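You operate a simulated robot arm through the tools that you are given. There is no shell and no other tool.

Carry out the task below with a simulated robot arm. There is one attempt and no reset: what you move stays moved.

## Task
Put the red filter before the corner slit, seat the 600 /mm grating and bring the red line into view.
Fine: filter from the small dark tray on to the filter stand; grating from the long pale tray on to the prism table; first line on the knob side; clamp the arm after; lamp off at the end; other filters, gratings, knobs and spectrometers alone. Set down upright: what you pick out.
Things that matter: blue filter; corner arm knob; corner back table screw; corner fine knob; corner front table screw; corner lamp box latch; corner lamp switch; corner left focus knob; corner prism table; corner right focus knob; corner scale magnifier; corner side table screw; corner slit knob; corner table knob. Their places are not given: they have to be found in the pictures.

It is judged by the outcome, as a careful person would: the job done as asked, and still so three seconds after it is handed in. It fails if anything else is knocked over, pushed out of place, dropped, spilled or broken.

## Robot
A 7-joint arm with a two-finger parallel gripper, fixed in place. Base frame: the origin is at the foot of the arm, x ahead of it, y to its left, z up; the work surface is at about z = 800. Readings come in mm, rad, newtons and seconds.
Its first joint turns from -2.304 to 2.304 rad. Payload 3.91 kg.
Tool frame: the origin (TCP) lies between the finger pads and is the grasp point; the fingertips stand 30 mm ahead of it; z points along the fingers, y is the line along which they close. Largest opening 110 mm; finger width 20, thickness 10; the body of the gripper, 48 by 112 mm, starts 55 mm behind the TCP.
Orientation is told as [roll, pitch, yaw] about the base's x, y, z axes, in that order, counted from this pose: with the fingers straight down and closing along the base's y, the tool's x points along the base's -x, its y along +y and its z along -z.

## Interface
- The arm moves only by the tool move_arm. Its argument "targets" is a list of rows, each an object of numbers (a shift or turn left out is 0, a gripper value left out holds the last): "tx", "ty", "tz": the shift along the tool's x, y, z in units of 40 mm (1.0 is 40 mm); "wx", "wy", "wz": the turn, a rotation vector about the tool's x, y, z in units of 6 degrees (1.0 is 6 degrees); "claw": the opening, from 0 (shut) to 1 (fully open). In form: [{"tx": .., "ty": .., "tz": .., "wx": .., "wy": .., "wz": .., "claw": ..}, ...]. A call has 1 to 20 rows; each row shifts and turns the commanded pose from where the row before left it, along the tool's axes as they then stand. A call with a number of a shift or a turn outside -1 to 1 is refused whole. A row lasts 0.2 s, in which the tool goes at most 50 mm and 0.15 rad; a call with a longer step from one row to the next is refused whole, and so is a gripper value outside its range. Where a pose cannot be reached the arm comes as near as it can. A force on the tool above 60 N (or 10 N above the force at the start of the call, whichever is more), or a blocked arm, ends the call early, and 0.2 s more pass. The fingers move at their own pace (about 108 mm/s each) and stop on an object; they squeeze with about 38 N. The grip force told is the motor's: it shows also when the fingers shut on nothing. Time passes only in rows, and 0.2 s behind the last, so rows that do not move let the fingers close. It gives the time, the measured TCP pose, the force on the tool (base axes), the opening and the grip force at its end, in the units of the frame above (readings bear some noise), with the torque about the TCP (base axes, N m) and any sound that the robot's microphone picked up.
- Cameras (640 x 400 px; columns grow to the right, rows downward): "scene" is fixed at [401.2, 651.5, 1422.4]; the picture's right is [-0.99, 0.16, 0.00], its down [0.11, 0.65, -0.75] and it looks along [-0.12, -0.74, -0.66] (base axes); focal length 214 px, centre (320, 200). "wrist" rides on the gripper at [72, 17, -103] in the tool frame; the picture's right is [-0.23, 0.97, 0.00], its down [-0.76, -0.18, -0.62] and it looks along [-0.61, -0.14, 0.78] (tool axes); focal length 222 px, centre (320, 200).
- capture(camera): a new picture of that camera. The clock stands still meanwhile.
- probe_pixels(camera, pixels): there is no depth. For up to 12 entries [column, row, z] of the newest picture of that camera ("zoom" is the newest enlarged one), the place [x, y] in the base frame at which the ray of that pixel passes the height z, good to about 2 mm. The clock stands still meanwhile.
- close_up(camera, box): a new picture of the part [left, top, right, bottom] of that camera's present view, enlarged. The clock stands still meanwhile.
- hand_in(): hands the job in; it is judged then, once.

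Open the gripper and draw the arm clear of the work before you hand the job in, unless the task says otherwise.

The tools are called after ">>>" by a JSON object that holds its "method" and its "body". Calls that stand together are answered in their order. move_arm: Moves the arm, as the interface text tells. Its arguments: {"type":"object","properties":{"targets":{"type":"array"}},"required":["targets"]} The other tools are called the same way: capture (camera) takes a picture; probe_pixels (camera, pixels) gives the place at which the rays of pixels pass given heights; close_up (camera, box) takes an enlarged picture of a part of a camera's view; hand_in () hands the job in.

At the start:

```text
t: 0.0
position: [319.6, 475.2, 1206.2]
tcp_rot: [0.0, -0.001, -0.001]
contact_force: [-0.1, 0.3, -0.1]
ft_torque: [0.01, 0.02, 0.02]
opening: 109.8
gripper_force: 0.1
```

scene: 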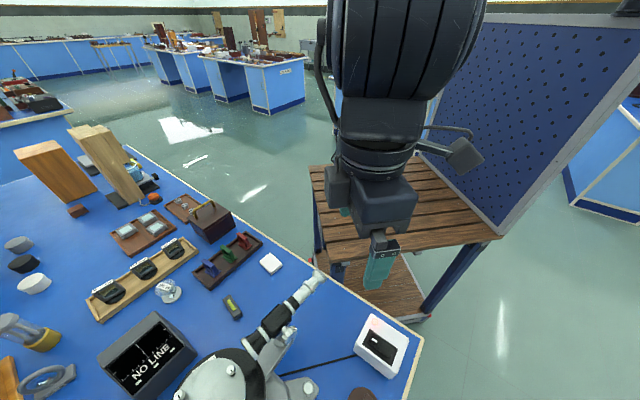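
wrist: 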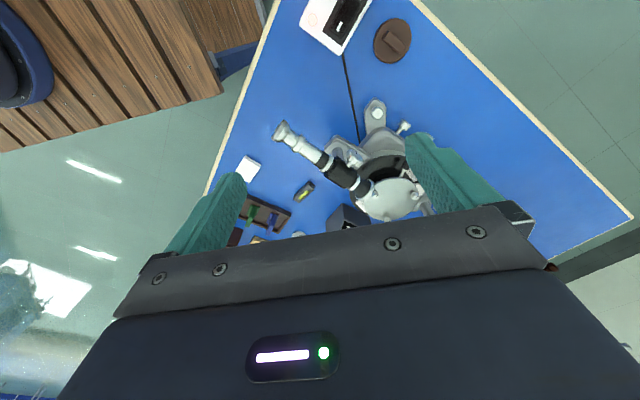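

The scene picture shows a spectrometer near (250,370), a long pale tray at (145,275), a small dark tray at (225,262) and a "NO LINE" display at (148,358). I start with enlarged views to identify the parts.

>>> {"method": "close_up", "body": {"camera": "scene", "box": [80, 180, 280, 305]}}

>>> {"method": "close_up", "body": {"camera": "scene", "box": [80, 275, 280, 400]}}

>>> {"method": "close_up", "body": {"camera": "scene", "box": [220, 260, 440, 400]}}

>>> {"method": "close_up", "body": {"camera": "wrist", "box": [220, 0, 460, 240]}}

```text
3.20 times, centred on (180, 242) of scene
```

zoom: 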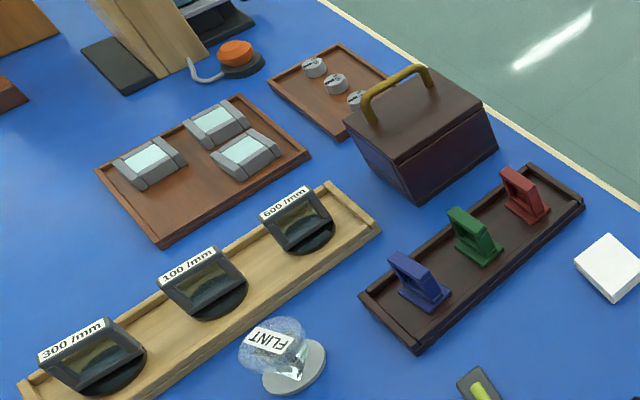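

```text
3.20 times, centred on (180, 338) of scene
```

zoom: 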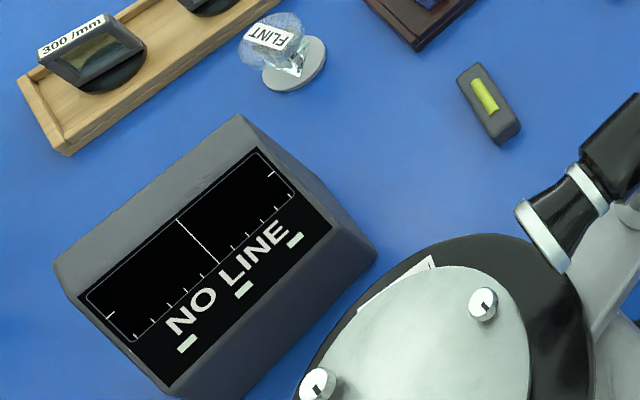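

```text
2.86 times, centred on (330, 330) of scene
```

zoom: 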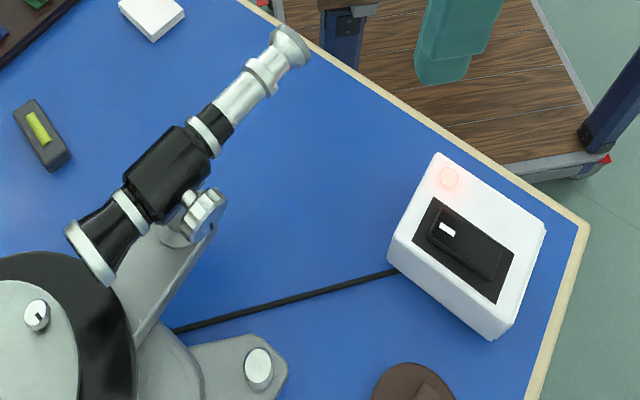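

```text
1.67 times, centred on (340, 120) of wrist
```

zoom: 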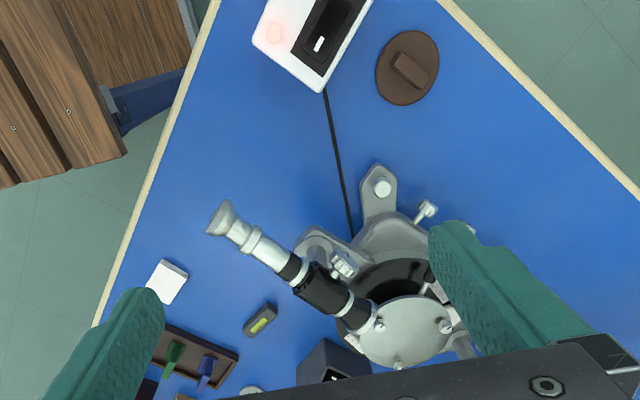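

The scene zooms show the trays, the display, and the telescope with its eyepiece at (310,280), plus the lamp switch box at (380,345). I probe scene pixels to learn the layout in the base frame.

>>> {"method": "capture", "body": {"camera": "scene"}}

>>> {"method": "probe_pixels", "body": {"camera": "scene", "pixels": [[380, 345, 840], [318, 275, 950], [250, 370, 900], [148, 358, 850], [245, 240, 815], [228, 255, 815], [212, 270, 815], [177, 250, 815], [145, 272, 815], [110, 293, 815], [232, 308, 800], [270, 262, 800]]}}

>>> {"method": "probe_pixels", "body": {"camera": "scene", "pixels": [[423, 338, 800], [130, 147, 800], [400, 398, 800], [360, 395, 810], [300, 390, 800], [88, 310, 800], [210, 222, 840], [168, 290, 800], [45, 380, 800], [30, 330, 800]]}}

```text
taken
```

scene: 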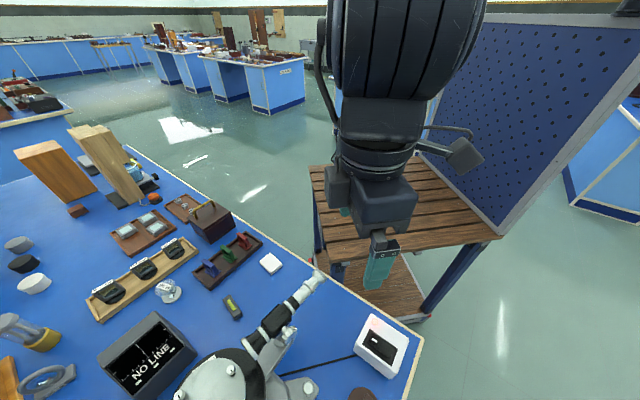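

```text
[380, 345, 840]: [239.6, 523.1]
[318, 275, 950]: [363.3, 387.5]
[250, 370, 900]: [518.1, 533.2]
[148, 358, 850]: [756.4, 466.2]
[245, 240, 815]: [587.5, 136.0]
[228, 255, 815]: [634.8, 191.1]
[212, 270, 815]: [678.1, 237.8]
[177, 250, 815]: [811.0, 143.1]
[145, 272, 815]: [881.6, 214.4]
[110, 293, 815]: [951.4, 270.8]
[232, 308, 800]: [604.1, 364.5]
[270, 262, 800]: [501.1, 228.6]
```

```text
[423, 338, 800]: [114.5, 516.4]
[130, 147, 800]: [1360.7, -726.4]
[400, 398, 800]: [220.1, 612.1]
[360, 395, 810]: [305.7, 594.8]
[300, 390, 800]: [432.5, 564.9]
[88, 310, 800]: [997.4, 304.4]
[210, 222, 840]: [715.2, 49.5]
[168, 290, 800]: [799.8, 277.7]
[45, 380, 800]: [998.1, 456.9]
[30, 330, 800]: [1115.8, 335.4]
```

The corner spectrometer stands near (510,550) in base coordinates, within reach. I move the arm +x at height to look down on it with the wrist camera.

>>> {"method": "move_arm", "body": {"targets": [{"tx": -1, "claw": 1}, {"tx": -1}, {"tx": -1}, {"tx": -1}, {}]}}

>>> {"method": "capture", "body": {"camera": "wrist"}}

>>> {"method": "close_up", "body": {"camera": "wrist", "box": [200, 0, 480, 200]}}

```text
t: 1.2
position: [483.1, 476.2, 1205.6]
tcp_rot: [0.0, 0.0, -0.001]
contact_force: [0.2, 0.3, -0.1]
ft_torque: [0.0, -0.02, 0.01]
opening: 110.1
gripper_force: 0.1
```

```text
taken
```

wrist: 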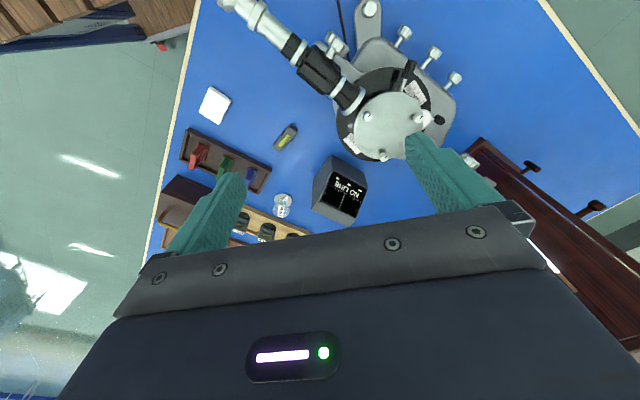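

```text
2.00 times, centred on (340, 100) of wrist
```

zoom: 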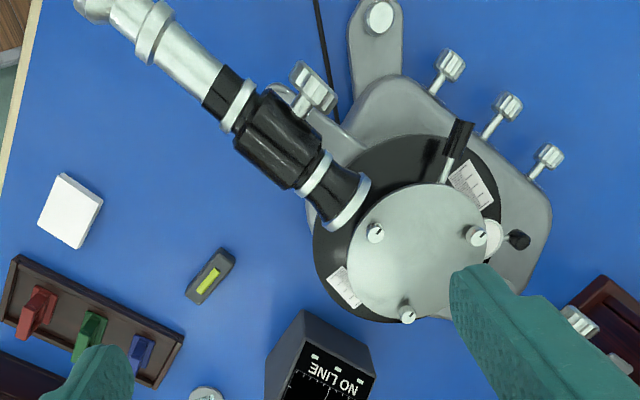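

The wrist view shows three knobs on the base at (404,35), (433,55), (453,78) and a dark-red box at the right. I move a bit further in +x and +y to see the collimator, slit and lamp box.

>>> {"method": "move_arm", "body": {"targets": [{"tx": -0.5, "ty": 1}, {"tx": -0.5, "ty": 1}, {"ty": 1}, {"ty": 0.5}, {}]}}

>>> {"method": "capture", "body": {"camera": "wrist"}}

>>> {"method": "close_up", "body": {"camera": "wrist", "box": [200, 0, 520, 200]}}

>>> {"method": "capture", "body": {"camera": "scene"}}

```text
t: 2.4
position: [519.0, 612.3, 1209.9]
tcp_rot: [-0.001, 0.0, -0.001]
contact_force: [0.0, -0.8, -1.3]
ft_torque: [0.0, -0.01, 0.0]
opening: 110.2
gripper_force: 0.1
```

```text
taken
```

wrist: 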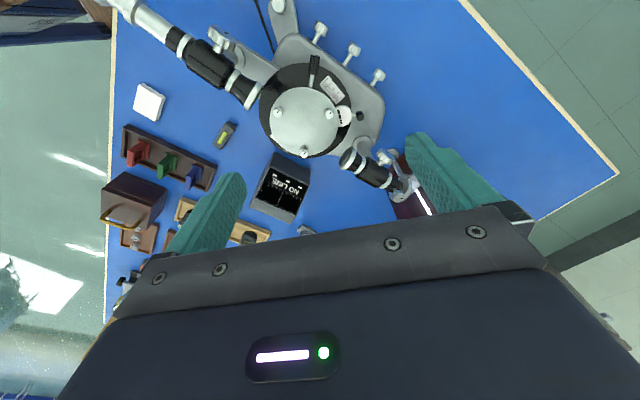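

```text
2.00 times, centred on (360, 100) of wrist
```

zoom: 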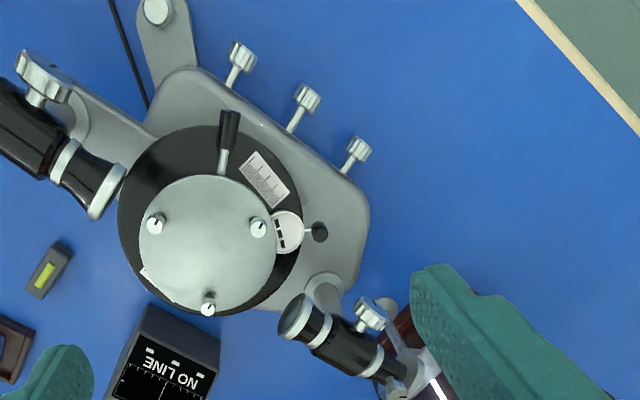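

```text
taken
```

scene: 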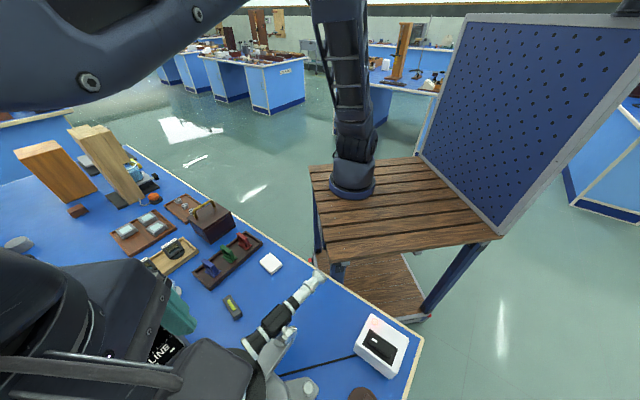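

The collimator is visible in the wrist view at (370,170) and the lamp at (425,200). I continue +x/+y to see the slit, filter stand and lamp box.

>>> {"method": "probe_pixels", "body": {"camera": "wrist", "pixels": [[303, 122, 900], [303, 122, 930], [320, 28, 850], [353, 50, 850], [378, 76, 850], [350, 158, 930], [395, 185, 930], [277, 112, 930], [329, 115, 930], [304, 154, 930], [314, 62, 900], [420, 200, 900]]}}

>>> {"method": "move_arm", "body": {"targets": [{"tx": -1, "ty": 0.5}, {"tx": -1, "ty": 0.5}, {"tx": -1}, {}]}}

>>> {"method": "capture", "body": {"camera": "wrist"}}

>>> {"method": "close_up", "body": {"camera": "wrist", "box": [240, 20, 500, 200]}}

```text
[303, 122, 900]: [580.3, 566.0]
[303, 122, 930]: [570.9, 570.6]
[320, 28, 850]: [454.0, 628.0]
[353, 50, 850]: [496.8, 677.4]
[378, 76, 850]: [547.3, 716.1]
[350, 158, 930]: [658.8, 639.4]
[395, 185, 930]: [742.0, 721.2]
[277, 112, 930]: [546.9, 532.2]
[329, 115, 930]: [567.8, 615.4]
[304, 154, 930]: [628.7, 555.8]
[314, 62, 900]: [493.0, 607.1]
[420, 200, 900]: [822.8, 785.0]
```

```text
t: 3.4
position: [639.1, 653.9, 1208.2]
tcp_rot: [0.001, 0.002, 0.001]
contact_force: [0.1, -0.2, 0.0]
ft_torque: [0.03, -0.01, -0.03]
opening: 109.6
gripper_force: 0.1
```

```text
taken
```

wrist: 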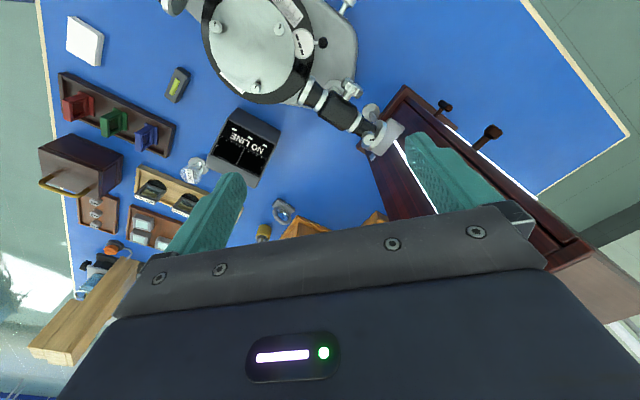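

```text
2.22 times, centred on (370, 110) of wrist
```

zoom: 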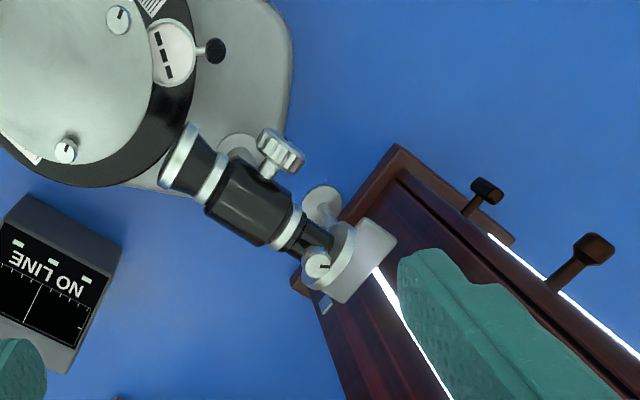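

The slit head appears at wrist pixel (383,137) with a silver disc at (371,112) and the lamp box behind. I probe these and then turn the tool to look at the slit region from another side.

>>> {"method": "probe_pixels", "body": {"camera": "wrist", "pixels": [[383, 137, 930], [383, 137, 900], [371, 112, 900], [371, 112, 850], [369, 137, 930], [353, 90, 930], [403, 90, 900], [403, 90, 800], [485, 135, 900], [440, 107, 900], [253, 28, 930], [253, 28, 900]]}}

>>> {"method": "move_arm", "body": {"targets": [{"wz": 1}, {"wz": 1}, {"wz": 1}, {"wz": 1}, {"wz": 1}, {"wz": 1}, {}]}}

>>> {"method": "capture", "body": {"camera": "wrist"}}

```text
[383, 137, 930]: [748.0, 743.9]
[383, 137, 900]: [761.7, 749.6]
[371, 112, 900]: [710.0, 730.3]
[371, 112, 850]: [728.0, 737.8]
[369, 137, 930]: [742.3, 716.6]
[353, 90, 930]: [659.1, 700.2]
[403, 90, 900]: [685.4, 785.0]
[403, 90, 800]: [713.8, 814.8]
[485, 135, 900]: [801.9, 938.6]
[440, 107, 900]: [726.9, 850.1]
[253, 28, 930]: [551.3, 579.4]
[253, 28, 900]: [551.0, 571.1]
```

```text
t: 5.0
position: [639.7, 653.9, 1206.2]
tcp_rot: [0.0, -0.001, -0.629]
contact_force: [0.0, 0.0, 0.4]
ft_torque: [0.01, 0.0, 0.02]
opening: 110.1
gripper_force: 0.1
```

```text
taken
```

wrist: 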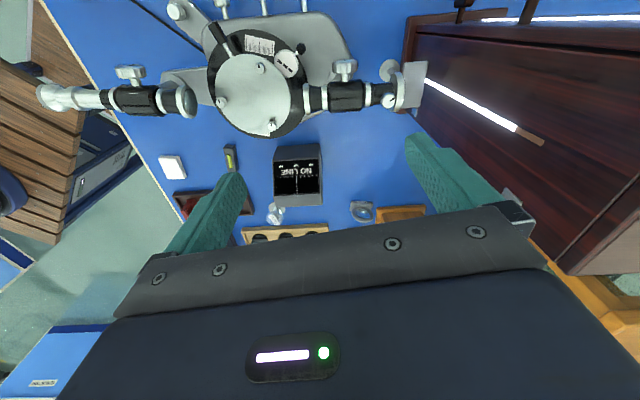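

Now the optical axis runs horizontally across the picture, from eyepiece (45,97) to slit head (410,90). I enlarge this view.

>>> {"method": "close_up", "body": {"camera": "wrist", "box": [280, 0, 480, 125]}}

>>> {"method": "close_up", "body": {"camera": "wrist", "box": [150, 0, 350, 125]}}

>>> {"method": "close_up", "body": {"camera": "wrist", "box": [380, 0, 640, 162]}}

```text
3.20 times, centred on (380, 62) of wrist
```

zoom: 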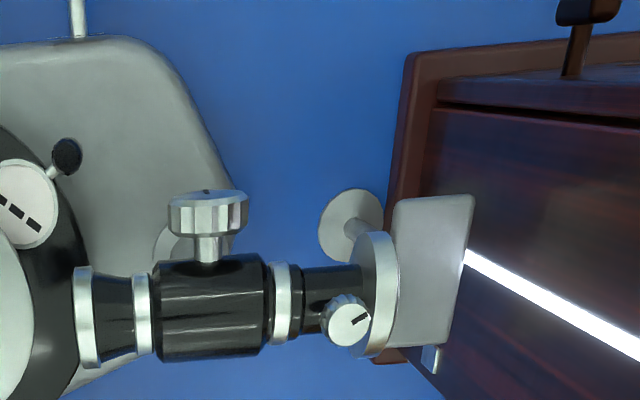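

```text
3.20 times, centred on (250, 62) of wrist
```

zoom: 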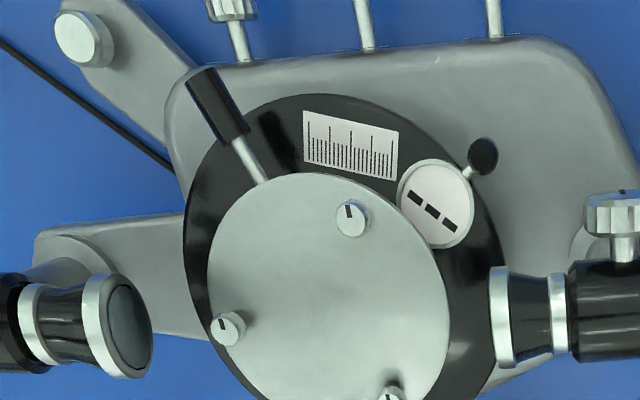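

```text
2.46 times, centred on (510, 81) of wrist
```

zoom: 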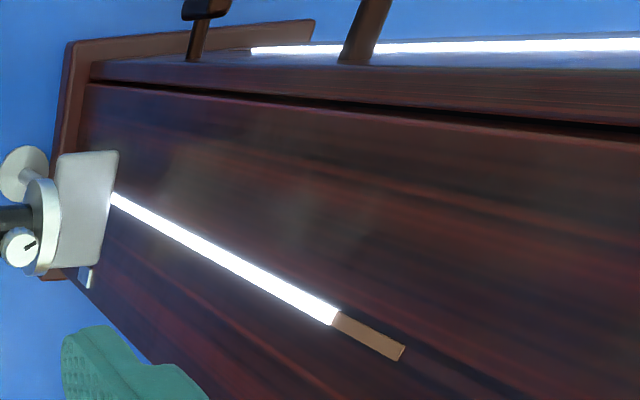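

The stand's round foot shows at zoom (350,225) and its top plate at (430,270), just behind the slit disc. I probe key points at several heights to triangulate with the earlier picture.

>>> {"method": "probe_pixels", "body": {"camera": "wrist", "pixels": [[261, 68, 900], [261, 68, 930], [261, 68, 960], [221, 102, 900], [221, 102, 930], [272, 125, 900], [272, 125, 930], [389, 70, 800], [414, 84, 920], [414, 84, 940], [414, 84, 960], [389, 100, 950]]}}

>>> {"method": "probe_pixels", "body": {"camera": "wrist", "pixels": [[403, 62, 940], [428, 61, 940], [422, 108, 940], [401, 108, 940], [345, 63, 900], [345, 63, 950], [222, 2, 850], [265, 0, 850], [303, 2, 850], [48, 97, 950], [176, 10, 800], [412, 62, 800]]}}

```text
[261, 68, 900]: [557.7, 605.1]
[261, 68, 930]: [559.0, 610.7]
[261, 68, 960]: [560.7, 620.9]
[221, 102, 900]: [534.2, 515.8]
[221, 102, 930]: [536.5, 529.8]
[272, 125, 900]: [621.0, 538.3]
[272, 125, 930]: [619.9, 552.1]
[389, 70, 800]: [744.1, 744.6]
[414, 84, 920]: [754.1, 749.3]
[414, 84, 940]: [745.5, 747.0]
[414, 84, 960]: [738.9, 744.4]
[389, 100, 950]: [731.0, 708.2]
```

```text
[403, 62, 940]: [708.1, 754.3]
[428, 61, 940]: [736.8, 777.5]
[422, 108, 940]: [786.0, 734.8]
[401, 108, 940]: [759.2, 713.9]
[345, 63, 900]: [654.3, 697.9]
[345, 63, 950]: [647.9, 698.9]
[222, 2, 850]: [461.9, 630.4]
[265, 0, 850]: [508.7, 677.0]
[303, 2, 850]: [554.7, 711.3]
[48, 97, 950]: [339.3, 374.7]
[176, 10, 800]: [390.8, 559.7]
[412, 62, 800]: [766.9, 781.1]
```

Triangulation gives the prism table centre at about (572,572) with its top near z 950, and the stand foot near (744,744). Next I look at the three base knobs from outside to tell arm, table and fine knobs apart.

>>> {"method": "move_arm", "body": {"targets": [{"tx": 0.877, "ty": -0.21, "tz": 0.442}, {"tx": 0.877, "ty": -0.21, "tz": 0.442}, {"tx": 0.877, "ty": -0.21, "tz": 0.442}, {"tx": 0.877, "ty": -0.21, "tz": 0.442}, {"tx": 0.877, "ty": -0.21, "tz": 0.442}, {"tx": 0.877, "ty": -0.21, "tz": 0.442}, {"wz": 0.75}, {"wz": 0.75}, {}]}}

>>> {"method": "capture", "body": {"camera": "wrist"}}

>>> {"method": "close_up", "body": {"camera": "wrist", "box": [210, 0, 450, 150]}}

```text
t: 7.0
position: [439.9, 738.7, 1100.0]
tcp_rot: [-0.002, 0.0, -0.786]
contact_force: [0.1, 0.5, 0.4]
ft_torque: [0.01, -0.02, -0.01]
opening: 110.2
gripper_force: 0.0
```

```text
taken
```

wrist: 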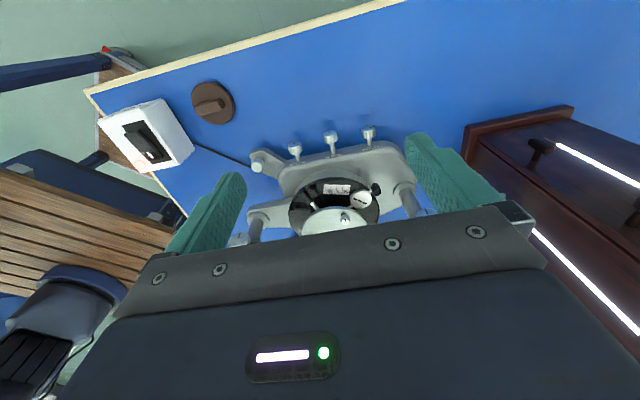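

```text
2.67 times, centred on (330, 75) of wrist
```

zoom: 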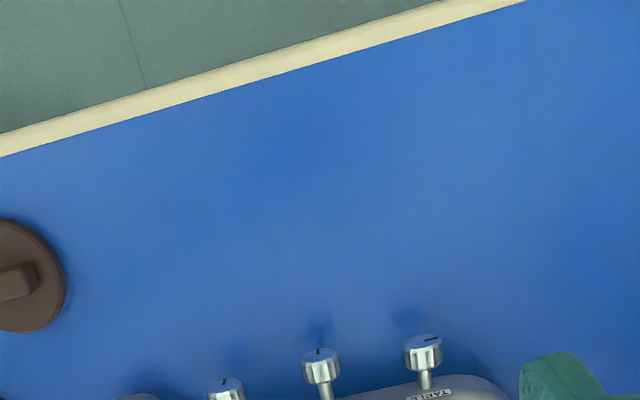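

Labels seem to be near the knobs at (335,150). I enlarge that part.

>>> {"method": "close_up", "body": {"camera": "wrist", "box": [240, 115, 420, 228]}}

>>> {"method": "close_up", "body": {"camera": "wrist", "box": [280, 115, 400, 190]}}

>>> {"method": "close_up", "body": {"camera": "wrist", "box": [90, 70, 270, 182]}}

```text
3.54 times, centred on (330, 172) of wrist
```

zoom: 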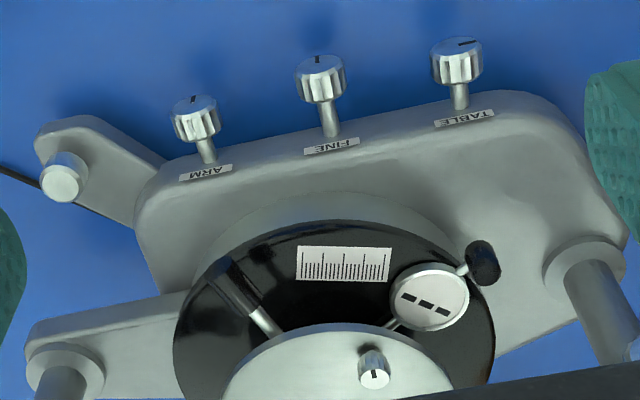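

```text
5.33 times, centred on (340, 152) of wrist
```

zoom: 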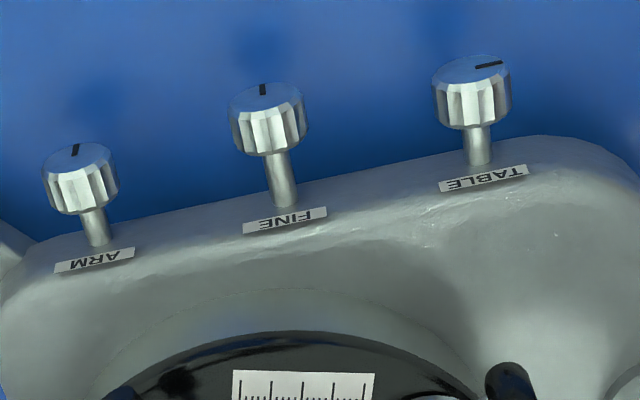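

```text
3.56 times, centred on (180, 126) of wrist
```

zoom: 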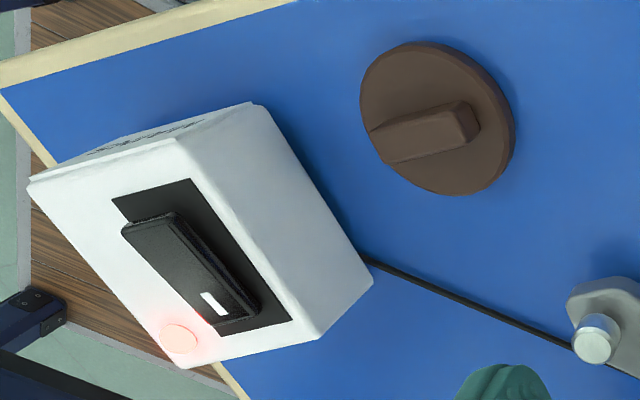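

The labels read ARM (mark up), FINE (mark up) and TABLE (mark sideways), with the ARM knob near (462,630), and the lamp's red light is lit. I raise the tool and travel to the filter tray for a close look.

>>> {"method": "move_arm", "body": {"targets": [{"tz": -1}, {"tz": -1}, {"tz": -0.5}, {"tx": -0.853, "ty": -0.487}, {"tx": -0.853, "ty": -0.487}, {"tx": -0.853, "ty": -0.487}, {"tx": -0.853, "ty": -0.487}, {"tx": -0.853, "ty": -0.487}, {"tx": -0.853, "ty": -0.487}, {"tx": -0.853, "ty": -0.487}, {"tx": -0.853, "ty": -0.487}, {"tx": -0.853, "ty": -0.487}, {"tx": -0.853, "ty": -0.487}, {"tx": -0.853, "ty": -0.487}, {"tx": -0.853, "ty": -0.487}, {"tx": -0.853, "ty": -0.487}, {"tx": -0.853, "ty": -0.487}, {"tx": -0.853, "ty": -0.487}]}}

>>> {"method": "move_arm", "body": {"targets": [{"wz": -1}, {"wz": -1}, {"wz": -1}, {"wz": -1}, {"wz": -1}, {"wz": -1}, {"wz": -1}, {"wz": -0.5}, {"tz": 1}, {"tz": 1}, {"tz": 1}, {}]}}

>>> {"method": "capture", "body": {"camera": "wrist"}}

>>> {"method": "close_up", "body": {"camera": "wrist", "box": [200, 20, 440, 170]}}

```text
t: 10.8
position: [597.4, 170.2, 1199.5]
tcp_rot: [-0.001, 0.001, -0.785]
contact_force: [-0.5, -0.5, -0.2]
ft_torque: [-0.03, 0.02, -0.01]
opening: 109.9
gripper_force: 0.0
```

```text
t: 13.4
position: [593.0, 172.0, 1080.9]
tcp_rot: [0.001, 0.0, 0.0]
contact_force: [0.0, 0.1, -0.7]
ft_torque: [0.03, -0.02, -0.03]
opening: 110.1
gripper_force: 0.1
```

```text
taken
```

wrist: 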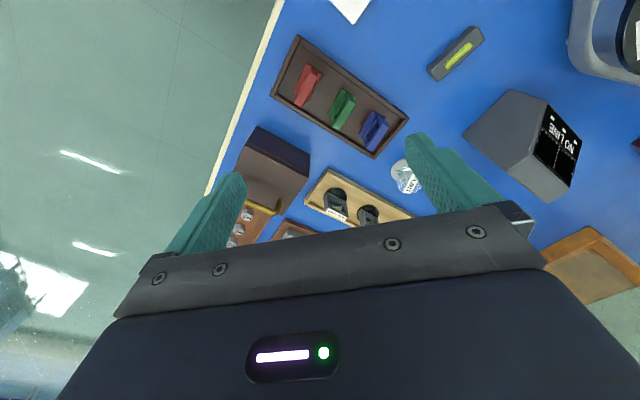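

```text
2.67 times, centred on (320, 95) of wrist
```

zoom: 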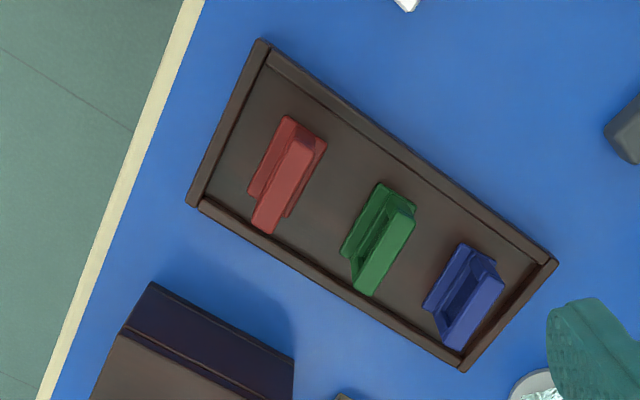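

The red filter stands at wrist (308,88), green at (343,110), blue at (374,130), frames seen nearly end-on from above. I probe their ends to estimate position and orientation.

>>> {"method": "probe_pixels", "body": {"camera": "zoom", "pixels": [[318, 140, 850], [264, 222, 850], [318, 140, 870], [264, 222, 870], [284, 118, 810], [250, 195, 810], [405, 210, 850], [365, 285, 850], [495, 270, 850], [450, 335, 850], [262, 42, 805], [190, 205, 805]]}}

>>> {"method": "move_arm", "body": {"targets": [{"tz": 1}, {"tz": 1}, {"tz": 0.75}, {}]}}

>>> {"method": "capture", "body": {"camera": "wrist"}}

>>> {"method": "close_up", "body": {"camera": "wrist", "box": [200, 20, 440, 170]}}

```text
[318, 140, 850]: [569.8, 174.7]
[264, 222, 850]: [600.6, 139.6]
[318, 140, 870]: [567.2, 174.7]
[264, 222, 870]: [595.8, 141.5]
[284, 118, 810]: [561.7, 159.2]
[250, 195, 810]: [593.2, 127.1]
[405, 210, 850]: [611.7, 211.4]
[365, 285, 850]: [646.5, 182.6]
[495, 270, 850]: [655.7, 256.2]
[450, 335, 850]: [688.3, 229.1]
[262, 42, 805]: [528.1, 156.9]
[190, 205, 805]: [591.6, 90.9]
```

```text
t: 14.4
position: [594.6, 171.0, 967.9]
tcp_rot: [0.001, 0.0, 0.001]
contact_force: [-0.1, -0.3, -0.4]
ft_torque: [-0.02, -0.01, -0.05]
opening: 110.1
gripper_force: 0.1
```

```text
taken
```

wrist: 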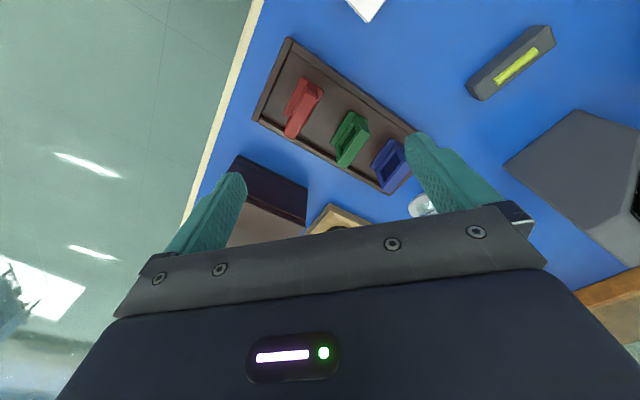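

```text
2.67 times, centred on (320, 95) of wrist
```

zoom: 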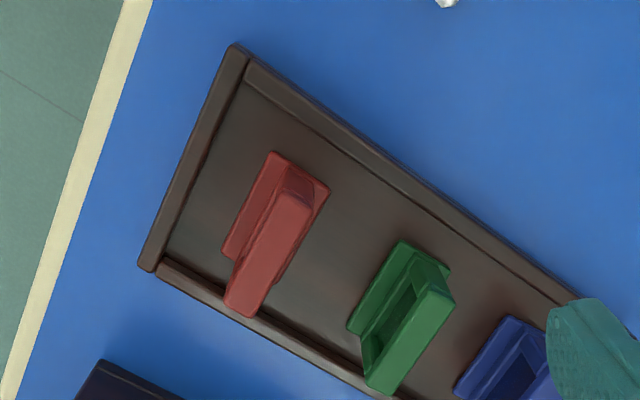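

I probe the same red filter edges in this lower view to fix its height by comparison.

>>> {"method": "probe_pixels", "body": {"camera": "zoom", "pixels": [[306, 178, 830], [306, 178, 850], [306, 178, 870], [244, 308, 830], [244, 308, 850], [244, 308, 870], [274, 153, 810], [226, 250, 810], [262, 315, 850], [225, 303, 850], [328, 188, 850], [286, 166, 850]]}}

>>> {"method": "close_up", "body": {"camera": "scene", "box": [180, 215, 280, 295]}}

>>> {"method": "close_up", "body": {"camera": "wrist", "box": [250, 60, 350, 150]}}

```text
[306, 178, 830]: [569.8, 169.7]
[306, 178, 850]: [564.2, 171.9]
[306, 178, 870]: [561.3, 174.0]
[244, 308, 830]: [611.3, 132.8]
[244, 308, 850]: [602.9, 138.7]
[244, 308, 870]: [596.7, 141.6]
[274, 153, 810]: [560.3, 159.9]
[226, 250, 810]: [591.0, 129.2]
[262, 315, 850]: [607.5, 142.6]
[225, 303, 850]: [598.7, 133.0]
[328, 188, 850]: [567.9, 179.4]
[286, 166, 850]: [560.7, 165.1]
```

```text
5.00 times, centred on (230, 255) of scene
```

zoom: 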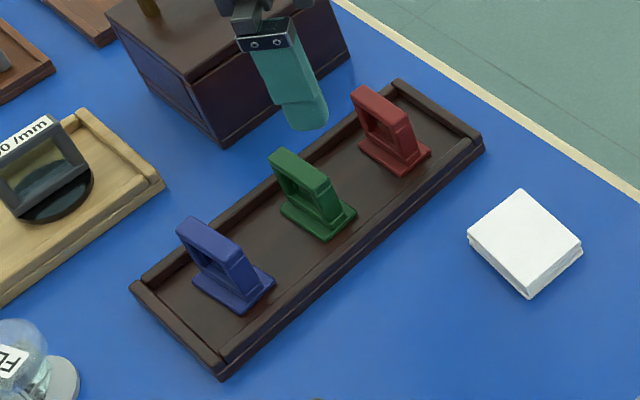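

```text
4.44 times, centred on (300, 105) of wrist
```

zoom: 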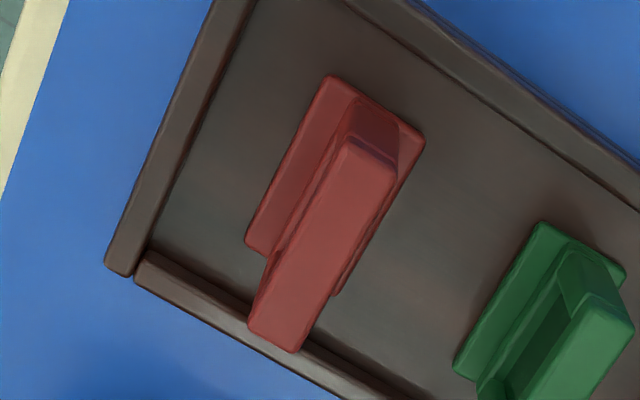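

This zoom shows the foot corners at (328,77),(424,137),(245,240),(335,295) and frame-top corners at (350,140),(397,160),(298,352),(250,330). I probe these to get foot centre and the frame's height.

>>> {"method": "probe_pixels", "body": {"camera": "zoom", "pixels": [[328, 77, 814], [424, 137, 814], [245, 240, 814], [335, 295, 814], [350, 140, 850], [397, 160, 850], [298, 352, 850], [250, 330, 850], [350, 140, 865], [397, 160, 865], [298, 352, 865], [250, 330, 865]]}}

>>> {"method": "probe_pixels", "body": {"camera": "zoom", "pixels": [[350, 140, 858], [397, 160, 858], [298, 352, 858], [250, 330, 858], [350, 98, 820], [420, 132, 820], [145, 250, 812], [340, 0, 812], [107, 265, 812], [135, 275, 812]]}}

```text
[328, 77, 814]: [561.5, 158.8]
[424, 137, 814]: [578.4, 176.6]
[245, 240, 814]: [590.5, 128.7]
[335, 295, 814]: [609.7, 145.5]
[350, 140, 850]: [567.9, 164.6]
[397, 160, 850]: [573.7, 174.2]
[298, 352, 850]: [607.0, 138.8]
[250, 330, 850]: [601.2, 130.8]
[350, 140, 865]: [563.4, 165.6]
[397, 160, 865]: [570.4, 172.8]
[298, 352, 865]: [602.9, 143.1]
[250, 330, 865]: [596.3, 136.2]
```

```text
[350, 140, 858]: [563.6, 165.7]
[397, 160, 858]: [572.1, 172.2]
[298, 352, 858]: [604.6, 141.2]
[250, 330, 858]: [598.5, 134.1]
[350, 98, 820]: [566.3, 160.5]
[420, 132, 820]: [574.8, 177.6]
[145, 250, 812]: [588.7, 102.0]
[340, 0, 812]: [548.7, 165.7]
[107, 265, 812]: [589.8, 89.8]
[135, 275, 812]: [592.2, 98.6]
```

The red filter's foot centre is about (585,152), its long side lies along (0.7,-0.7), and its top is about z 858. Next I look at the 600 /mm grating near (811,143).

>>> {"method": "move_arm", "body": {"targets": [{"tz": -1}, {"tx": -0.92, "ty": -0.2}, {"tx": -0.92, "ty": -0.2}, {"tx": -0.92, "ty": -0.2}, {"tx": -0.92, "ty": -0.2}, {"tx": -0.92, "ty": -0.2}, {"tx": -0.92, "ty": -0.2}, {}]}}

>>> {"method": "capture", "body": {"camera": "wrist"}}

>>> {"method": "close_up", "body": {"camera": "wrist", "box": [220, 20, 420, 145]}}

```text
t: 16.2
position: [813.6, 120.7, 1010.3]
tcp_rot: [0.0, 0.001, 0.0]
contact_force: [1.1, -0.1, 0.6]
ft_torque: [0.01, 0.0, 0.0]
opening: 109.9
gripper_force: 0.1
```

```text
taken
```

wrist: 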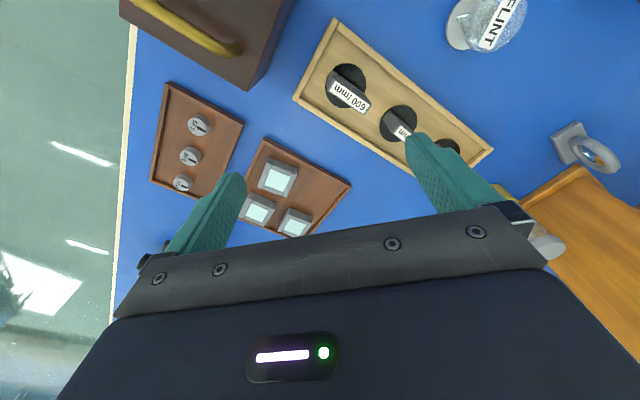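

```text
3.20 times, centred on (320, 82) of wrist
```

zoom: 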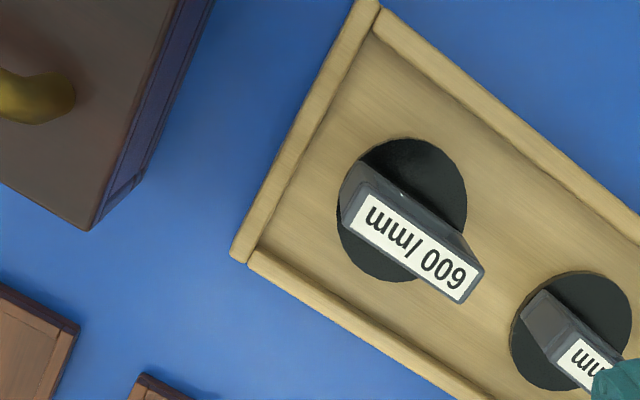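

The 600 /mm grating's disc foot is at zoom (402,210) with the label on top of the frame. I probe disc and frame corners at several heights.

>>> {"method": "probe_pixels", "body": {"camera": "zoom", "pixels": [[337, 215, 815], [467, 200, 815], [408, 138, 815], [390, 282, 815], [362, 183, 865], [485, 270, 865], [462, 303, 865], [342, 235, 865], [362, 183, 880], [485, 270, 880], [462, 303, 880], [342, 235, 880]]}}

>>> {"method": "close_up", "body": {"camera": "wrist", "box": [310, 50, 410, 125]}}

>>> {"method": "close_up", "body": {"camera": "scene", "box": [80, 225, 200, 315]}}

```text
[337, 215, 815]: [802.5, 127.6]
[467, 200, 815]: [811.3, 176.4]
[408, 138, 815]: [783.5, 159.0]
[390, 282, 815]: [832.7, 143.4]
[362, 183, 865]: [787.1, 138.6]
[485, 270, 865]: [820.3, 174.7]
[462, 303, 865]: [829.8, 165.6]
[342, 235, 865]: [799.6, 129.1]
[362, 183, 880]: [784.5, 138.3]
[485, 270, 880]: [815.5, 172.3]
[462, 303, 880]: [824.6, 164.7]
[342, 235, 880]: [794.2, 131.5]
```

```text
5.33 times, centred on (360, 88) of wrist
```

zoom: 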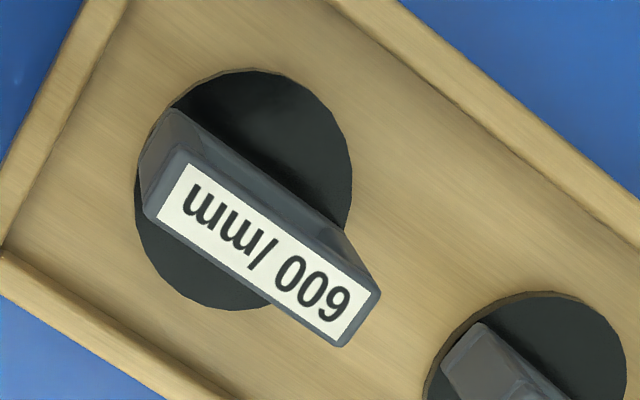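

```text
4.44 times, centred on (140, 270) of scene
```

zoom: 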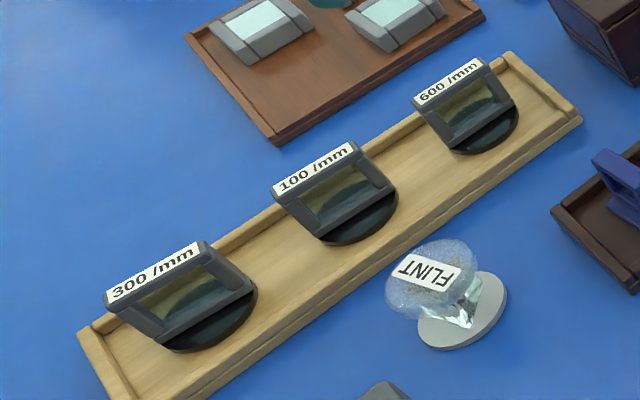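

The 600 /mm disc is centred near (807.5,151.5), diameter about 50, frame top near z 870, width along (0.7,0.7). Now I raise and go toward the spectrometer with yaw +45° to look along the axis at the filter stand.

>>> {"method": "move_arm", "body": {"targets": [{"tz": -1}, {"tz": -1}, {"tz": -1}, {"tz": -1}, {"tx": 0.311, "ty": 0.927}, {"tx": 0.311, "ty": 0.927}, {"tx": 0.311, "ty": 0.927}, {"tx": 0.311, "ty": 0.927}, {"tx": 0.311, "ty": 0.927}, {"tx": 0.311, "ty": 0.927}, {"tx": 0.311, "ty": 0.927}, {"tx": 0.311, "ty": 0.927}, {"tx": 0.311, "ty": 0.927}, {"tx": 0.311, "ty": 0.927}, {"tx": 0.311, "ty": 0.927}, {"tx": 0.311, "ty": 0.927}, {"tx": 0.311, "ty": 0.927}, {"tx": 0.311, "ty": 0.927}, {}]}}

>>> {"method": "move_arm", "body": {"targets": [{"wz": -1}, {"wz": -1}, {"wz": -1}, {"wz": -1}, {"wz": -1}, {"wz": -1}, {"wz": -1}, {"wz": -0.5}, {}]}}

>>> {"method": "capture", "body": {"camera": "wrist"}}

>>> {"method": "close_up", "body": {"camera": "wrist", "box": [220, 50, 420, 200]}}

```text
t: 20.2
position: [644.2, 643.6, 1170.1]
tcp_rot: [-0.001, 0.0, 0.0]
contact_force: [0.2, -0.7, -0.2]
ft_torque: [0.04, 0.0, -0.02]
opening: 109.8
gripper_force: 0.0
```

```text
t: 22.2
position: [642.9, 641.6, 1168.8]
tcp_rot: [0.001, -0.001, 0.786]
contact_force: [-1.1, -0.2, -0.3]
ft_torque: [0.0, 0.03, 0.0]
opening: 110.2
gripper_force: 0.1
```

```text
taken
```

wrist: 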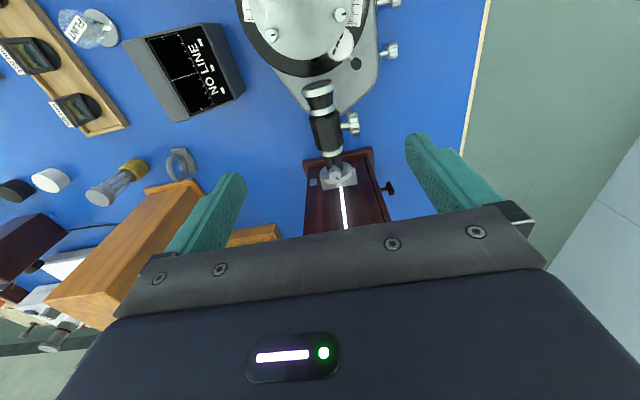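

```text
2.67 times, centred on (320, 125) of wrist
```

zoom: 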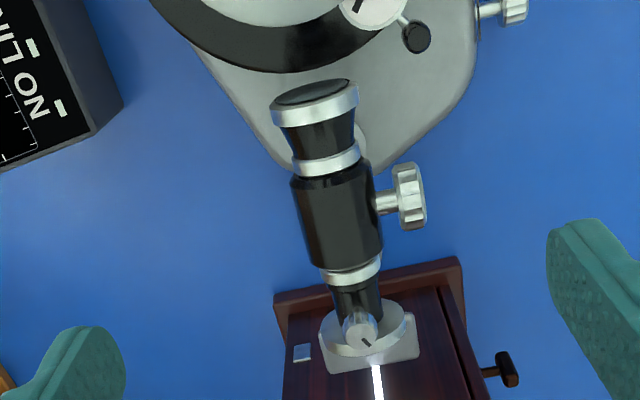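

The stand plate sits at zoom (370,340), right behind the slit disc, in front of the lamp box. I lower the tool for a closer look.

>>> {"method": "move_arm", "body": {"targets": [{"tz": 0.75}, {"tz": 0.75}, {"tz": 0.75}, {}]}}

>>> {"method": "capture", "body": {"camera": "wrist"}}

>>> {"method": "close_up", "body": {"camera": "wrist", "box": [240, 60, 420, 210]}}

>>> {"method": "close_up", "body": {"camera": "wrist", "box": [300, 140, 400, 215]}}

```text
t: 23.2
position: [642.8, 641.8, 1077.8]
tcp_rot: [0.0, 0.001, 0.785]
contact_force: [-0.2, 0.3, -0.3]
ft_torque: [-0.03, 0.0, 0.0]
opening: 109.8
gripper_force: 0.0
```

```text
taken
```

wrist: 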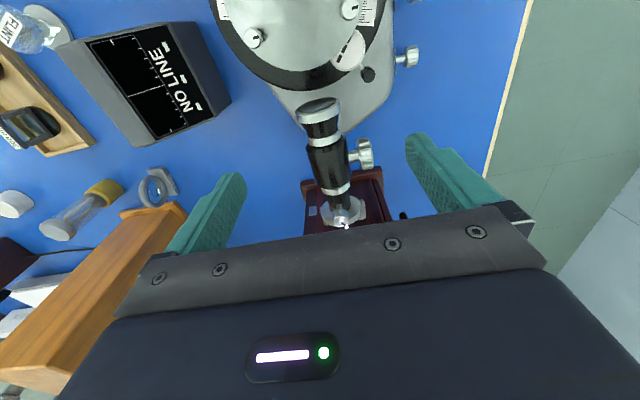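

```text
2.67 times, centred on (330, 135) of wrist
```

zoom: 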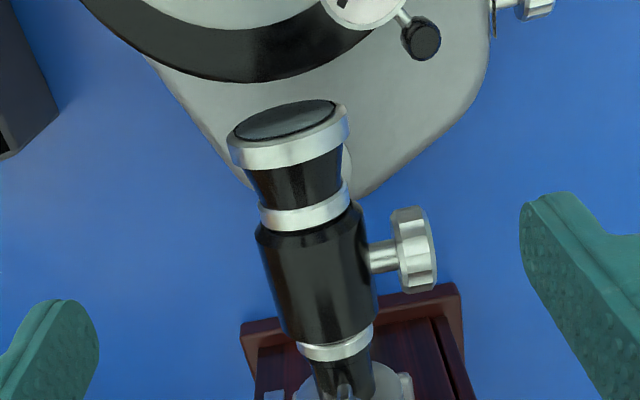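

```text
5.33 times, centred on (350, 178) of wrist
```

zoom: 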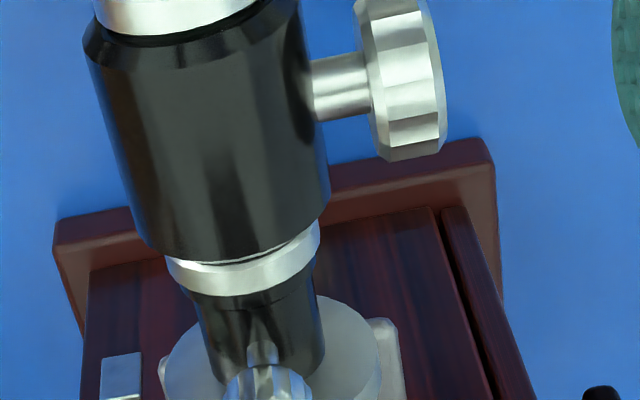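

From two views the optical axis runs along (0.7,0.7) through (572,572) at z≈970, the stand is at about (744.6,744.6), and the lamp box face is only about 21 mm behind it and tall (to ~1150). That calls for an outward tilted tool; I tilt 20° and test the reach carefully at height.

>>> {"method": "move_arm", "body": {"targets": [{"wy": -1}, {"wy": -1}, {"wy": -1}, {"wy": -0.333}, {}, {"tx": -0.9, "tz": 0.328}, {"tx": -0.9, "tz": 0.328}, {}, {}]}}

>>> {"method": "capture", "body": {"camera": "wrist"}}

>>> {"method": "close_up", "body": {"camera": "wrist", "box": [240, 40, 420, 200]}}

```text
t: 25.2
position: [696.4, 694.7, 1078.8]
tcp_rot: [-0.001, -0.35, 0.786]
contact_force: [-0.2, 0.2, 0.2]
ft_torque: [0.0, 0.01, -0.01]
opening: 109.9
gripper_force: 0.0
```

```text
taken
```

wrist: 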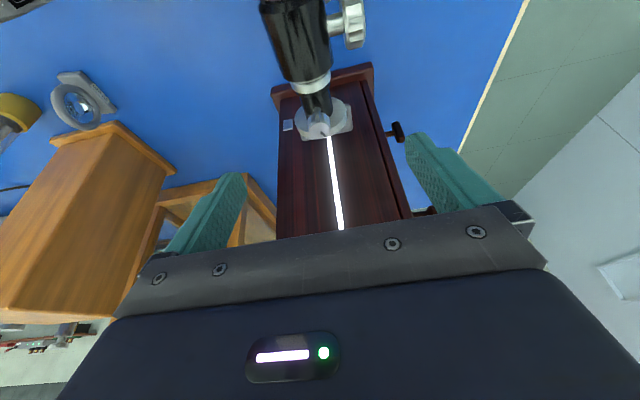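

```text
2.50 times, centred on (330, 120) of wrist
```

zoom: 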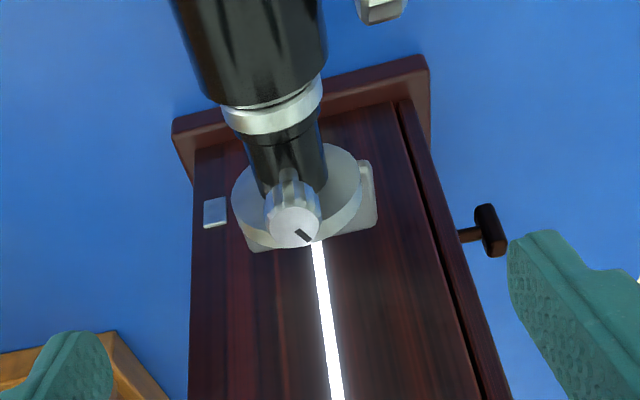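

The arm reaches (696,695) with the 20° tilt. I probe points on the lamp slot, plate and disc edges to refine the geometry before going farther.

>>> {"method": "probe_pixels", "body": {"camera": "zoom", "pixels": [[317, 250, 940], [317, 250, 980], [317, 250, 1000], [330, 340, 980], [330, 340, 1020], [330, 340, 1050], [375, 165, 940], [375, 212, 940], [255, 250, 940], [293, 222, 995], [293, 222, 1005], [214, 212, 900]]}}

>>> {"method": "probe_pixels", "body": {"camera": "zoom", "pixels": [[196, 150, 800], [405, 100, 800], [318, 262, 980], [318, 262, 1000], [366, 160, 935], [377, 205, 935], [262, 252, 935], [238, 225, 935], [490, 230, 900], [210, 110, 800]]}}

```text
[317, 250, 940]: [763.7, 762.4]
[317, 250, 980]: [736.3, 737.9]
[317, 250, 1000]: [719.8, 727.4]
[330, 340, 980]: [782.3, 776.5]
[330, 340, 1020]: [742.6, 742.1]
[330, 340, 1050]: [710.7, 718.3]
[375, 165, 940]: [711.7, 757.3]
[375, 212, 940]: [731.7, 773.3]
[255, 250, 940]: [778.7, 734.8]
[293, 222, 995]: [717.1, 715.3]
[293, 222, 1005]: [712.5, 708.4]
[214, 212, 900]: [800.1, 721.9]
```

```text
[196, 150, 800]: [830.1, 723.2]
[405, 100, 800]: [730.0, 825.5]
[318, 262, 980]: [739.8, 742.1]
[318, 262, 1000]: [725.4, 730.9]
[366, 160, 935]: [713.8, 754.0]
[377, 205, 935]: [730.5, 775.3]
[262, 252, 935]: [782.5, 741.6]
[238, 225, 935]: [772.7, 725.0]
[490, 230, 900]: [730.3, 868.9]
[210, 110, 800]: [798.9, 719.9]
```

The lamp face lies about 20 mm or so behind the stand centre. I rise 60 mm and move about 49 mm outward (still short of the lamp box) to test reach and look more steeply at the plate.

>>> {"method": "move_arm", "body": {"targets": [{"tx": -0.26, "tz": -0.717}, {"tx": -0.26, "tz": -0.717}, {}, {"tx": -0.574, "tz": 0.209}, {"tx": -0.574, "tz": 0.209}, {}, {}]}}

>>> {"method": "capture", "body": {"camera": "wrist"}}

>>> {"method": "close_up", "body": {"camera": "wrist", "box": [250, 10, 410, 130]}}

```text
t: 26.8
position: [732.4, 727.7, 1140.6]
tcp_rot: [0.0, -0.348, 0.785]
contact_force: [0.0, 0.2, 0.9]
ft_torque: [0.01, -0.02, -0.01]
opening: 110.1
gripper_force: 0.0
```

```text
taken
```

wrist: 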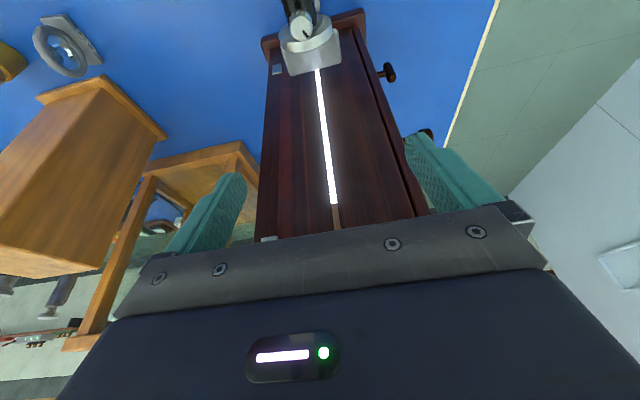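

```text
3.33 times, centred on (330, 70) of wrist
```

zoom: 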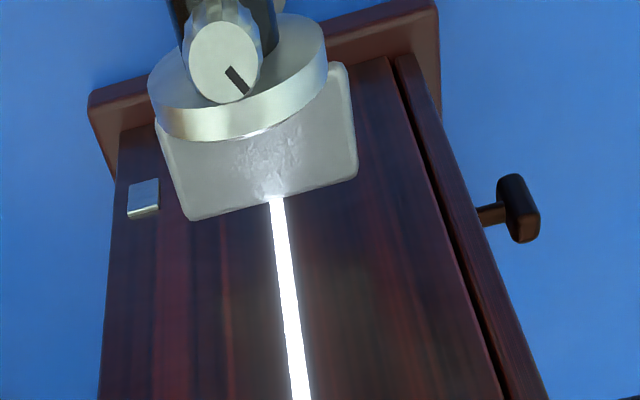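

Now the plate is well seen: front corners at zoom (190,218) and (357,176), right back corner (345,63). I probe them at several heights.

>>> {"method": "probe_pixels", "body": {"camera": "zoom", "pixels": [[188, 220, 935], [357, 176, 935], [343, 63, 935], [157, 122, 935], [188, 220, 945], [357, 176, 945], [343, 63, 945], [157, 122, 945], [277, 197, 940], [303, 395, 1000], [303, 395, 1050], [303, 395, 1020]]}}

>>> {"method": "probe_pixels", "body": {"camera": "zoom", "pixels": [[277, 197, 940], [277, 197, 960], [224, 55, 1000], [150, 75, 970], [326, 45, 970], [160, 110, 970], [120, 128, 820], [395, 55, 820], [142, 198, 900], [518, 208, 900]]}}

```text
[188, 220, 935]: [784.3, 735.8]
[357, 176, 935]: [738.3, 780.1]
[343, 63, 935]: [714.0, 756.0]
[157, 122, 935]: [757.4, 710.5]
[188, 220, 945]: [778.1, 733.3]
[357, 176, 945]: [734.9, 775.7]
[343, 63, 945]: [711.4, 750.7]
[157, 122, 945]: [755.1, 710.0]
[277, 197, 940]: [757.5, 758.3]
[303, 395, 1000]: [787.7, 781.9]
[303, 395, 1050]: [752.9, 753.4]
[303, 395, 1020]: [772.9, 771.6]
```

```text
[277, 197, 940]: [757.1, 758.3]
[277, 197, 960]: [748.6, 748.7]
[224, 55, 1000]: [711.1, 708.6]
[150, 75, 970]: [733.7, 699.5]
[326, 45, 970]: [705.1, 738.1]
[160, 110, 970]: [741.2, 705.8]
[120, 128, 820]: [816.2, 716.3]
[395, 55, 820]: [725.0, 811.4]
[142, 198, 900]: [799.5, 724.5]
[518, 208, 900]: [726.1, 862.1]
```

The plate centre is about (746,744.5) at z≈940, about 64×34 mm, with its long side across the axis; lamp face ~25 mm beyond. I now travel, keeping this tilted orientation, to above the red filter and narrow the gripper.

>>> {"method": "move_arm", "body": {"targets": [{"tx": 0.808, "ty": -0.504, "tz": -0.294}, {"tx": 0.808, "ty": -0.504, "tz": -0.294}, {"tx": 0.808, "ty": -0.504, "tz": -0.294}, {"tx": 0.808, "ty": -0.504, "tz": -0.294}, {"tx": 0.808, "ty": -0.504, "tz": -0.294}, {"tx": 0.808, "ty": -0.504, "tz": -0.294}, {"tx": 0.808, "ty": -0.504, "tz": -0.294}, {"tx": 0.808, "ty": -0.504, "tz": -0.294}, {"tx": 0.808, "ty": -0.504, "tz": -0.294}, {"tx": 0.808, "ty": -0.504, "tz": -0.294}, {"tx": 0.808, "ty": -0.504, "tz": -0.294}, {"tx": 0.808, "ty": -0.504, "tz": -0.294}, {"tx": 0.808, "ty": -0.504, "tz": -0.294}, {"tx": 0.808, "ty": -0.504, "tz": -0.294}, {"tx": 0.808, "ty": -0.504, "tz": -0.294}, {"claw": 0.53}, {}]}}

>>> {"method": "capture", "body": {"camera": "wrist"}}

>>> {"method": "capture", "body": {"camera": "scene"}}

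```text
t: 30.4
position: [579.1, 152.6, 1140.7]
tcp_rot: [-0.001, -0.348, 0.785]
contact_force: [0.3, -0.1, 0.8]
ft_torque: [-0.01, 0.01, -0.01]
opening: 58.3
gripper_force: 0.1
```

```text
taken
```

wrist: 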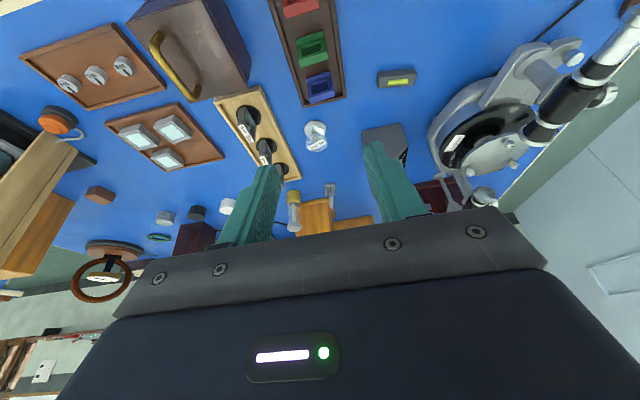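

```text
taken
```

scene: 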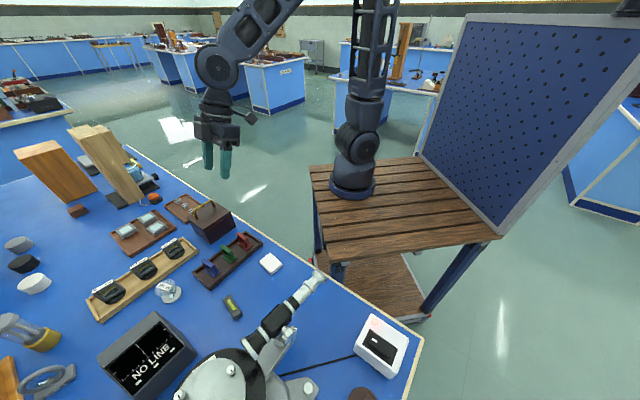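

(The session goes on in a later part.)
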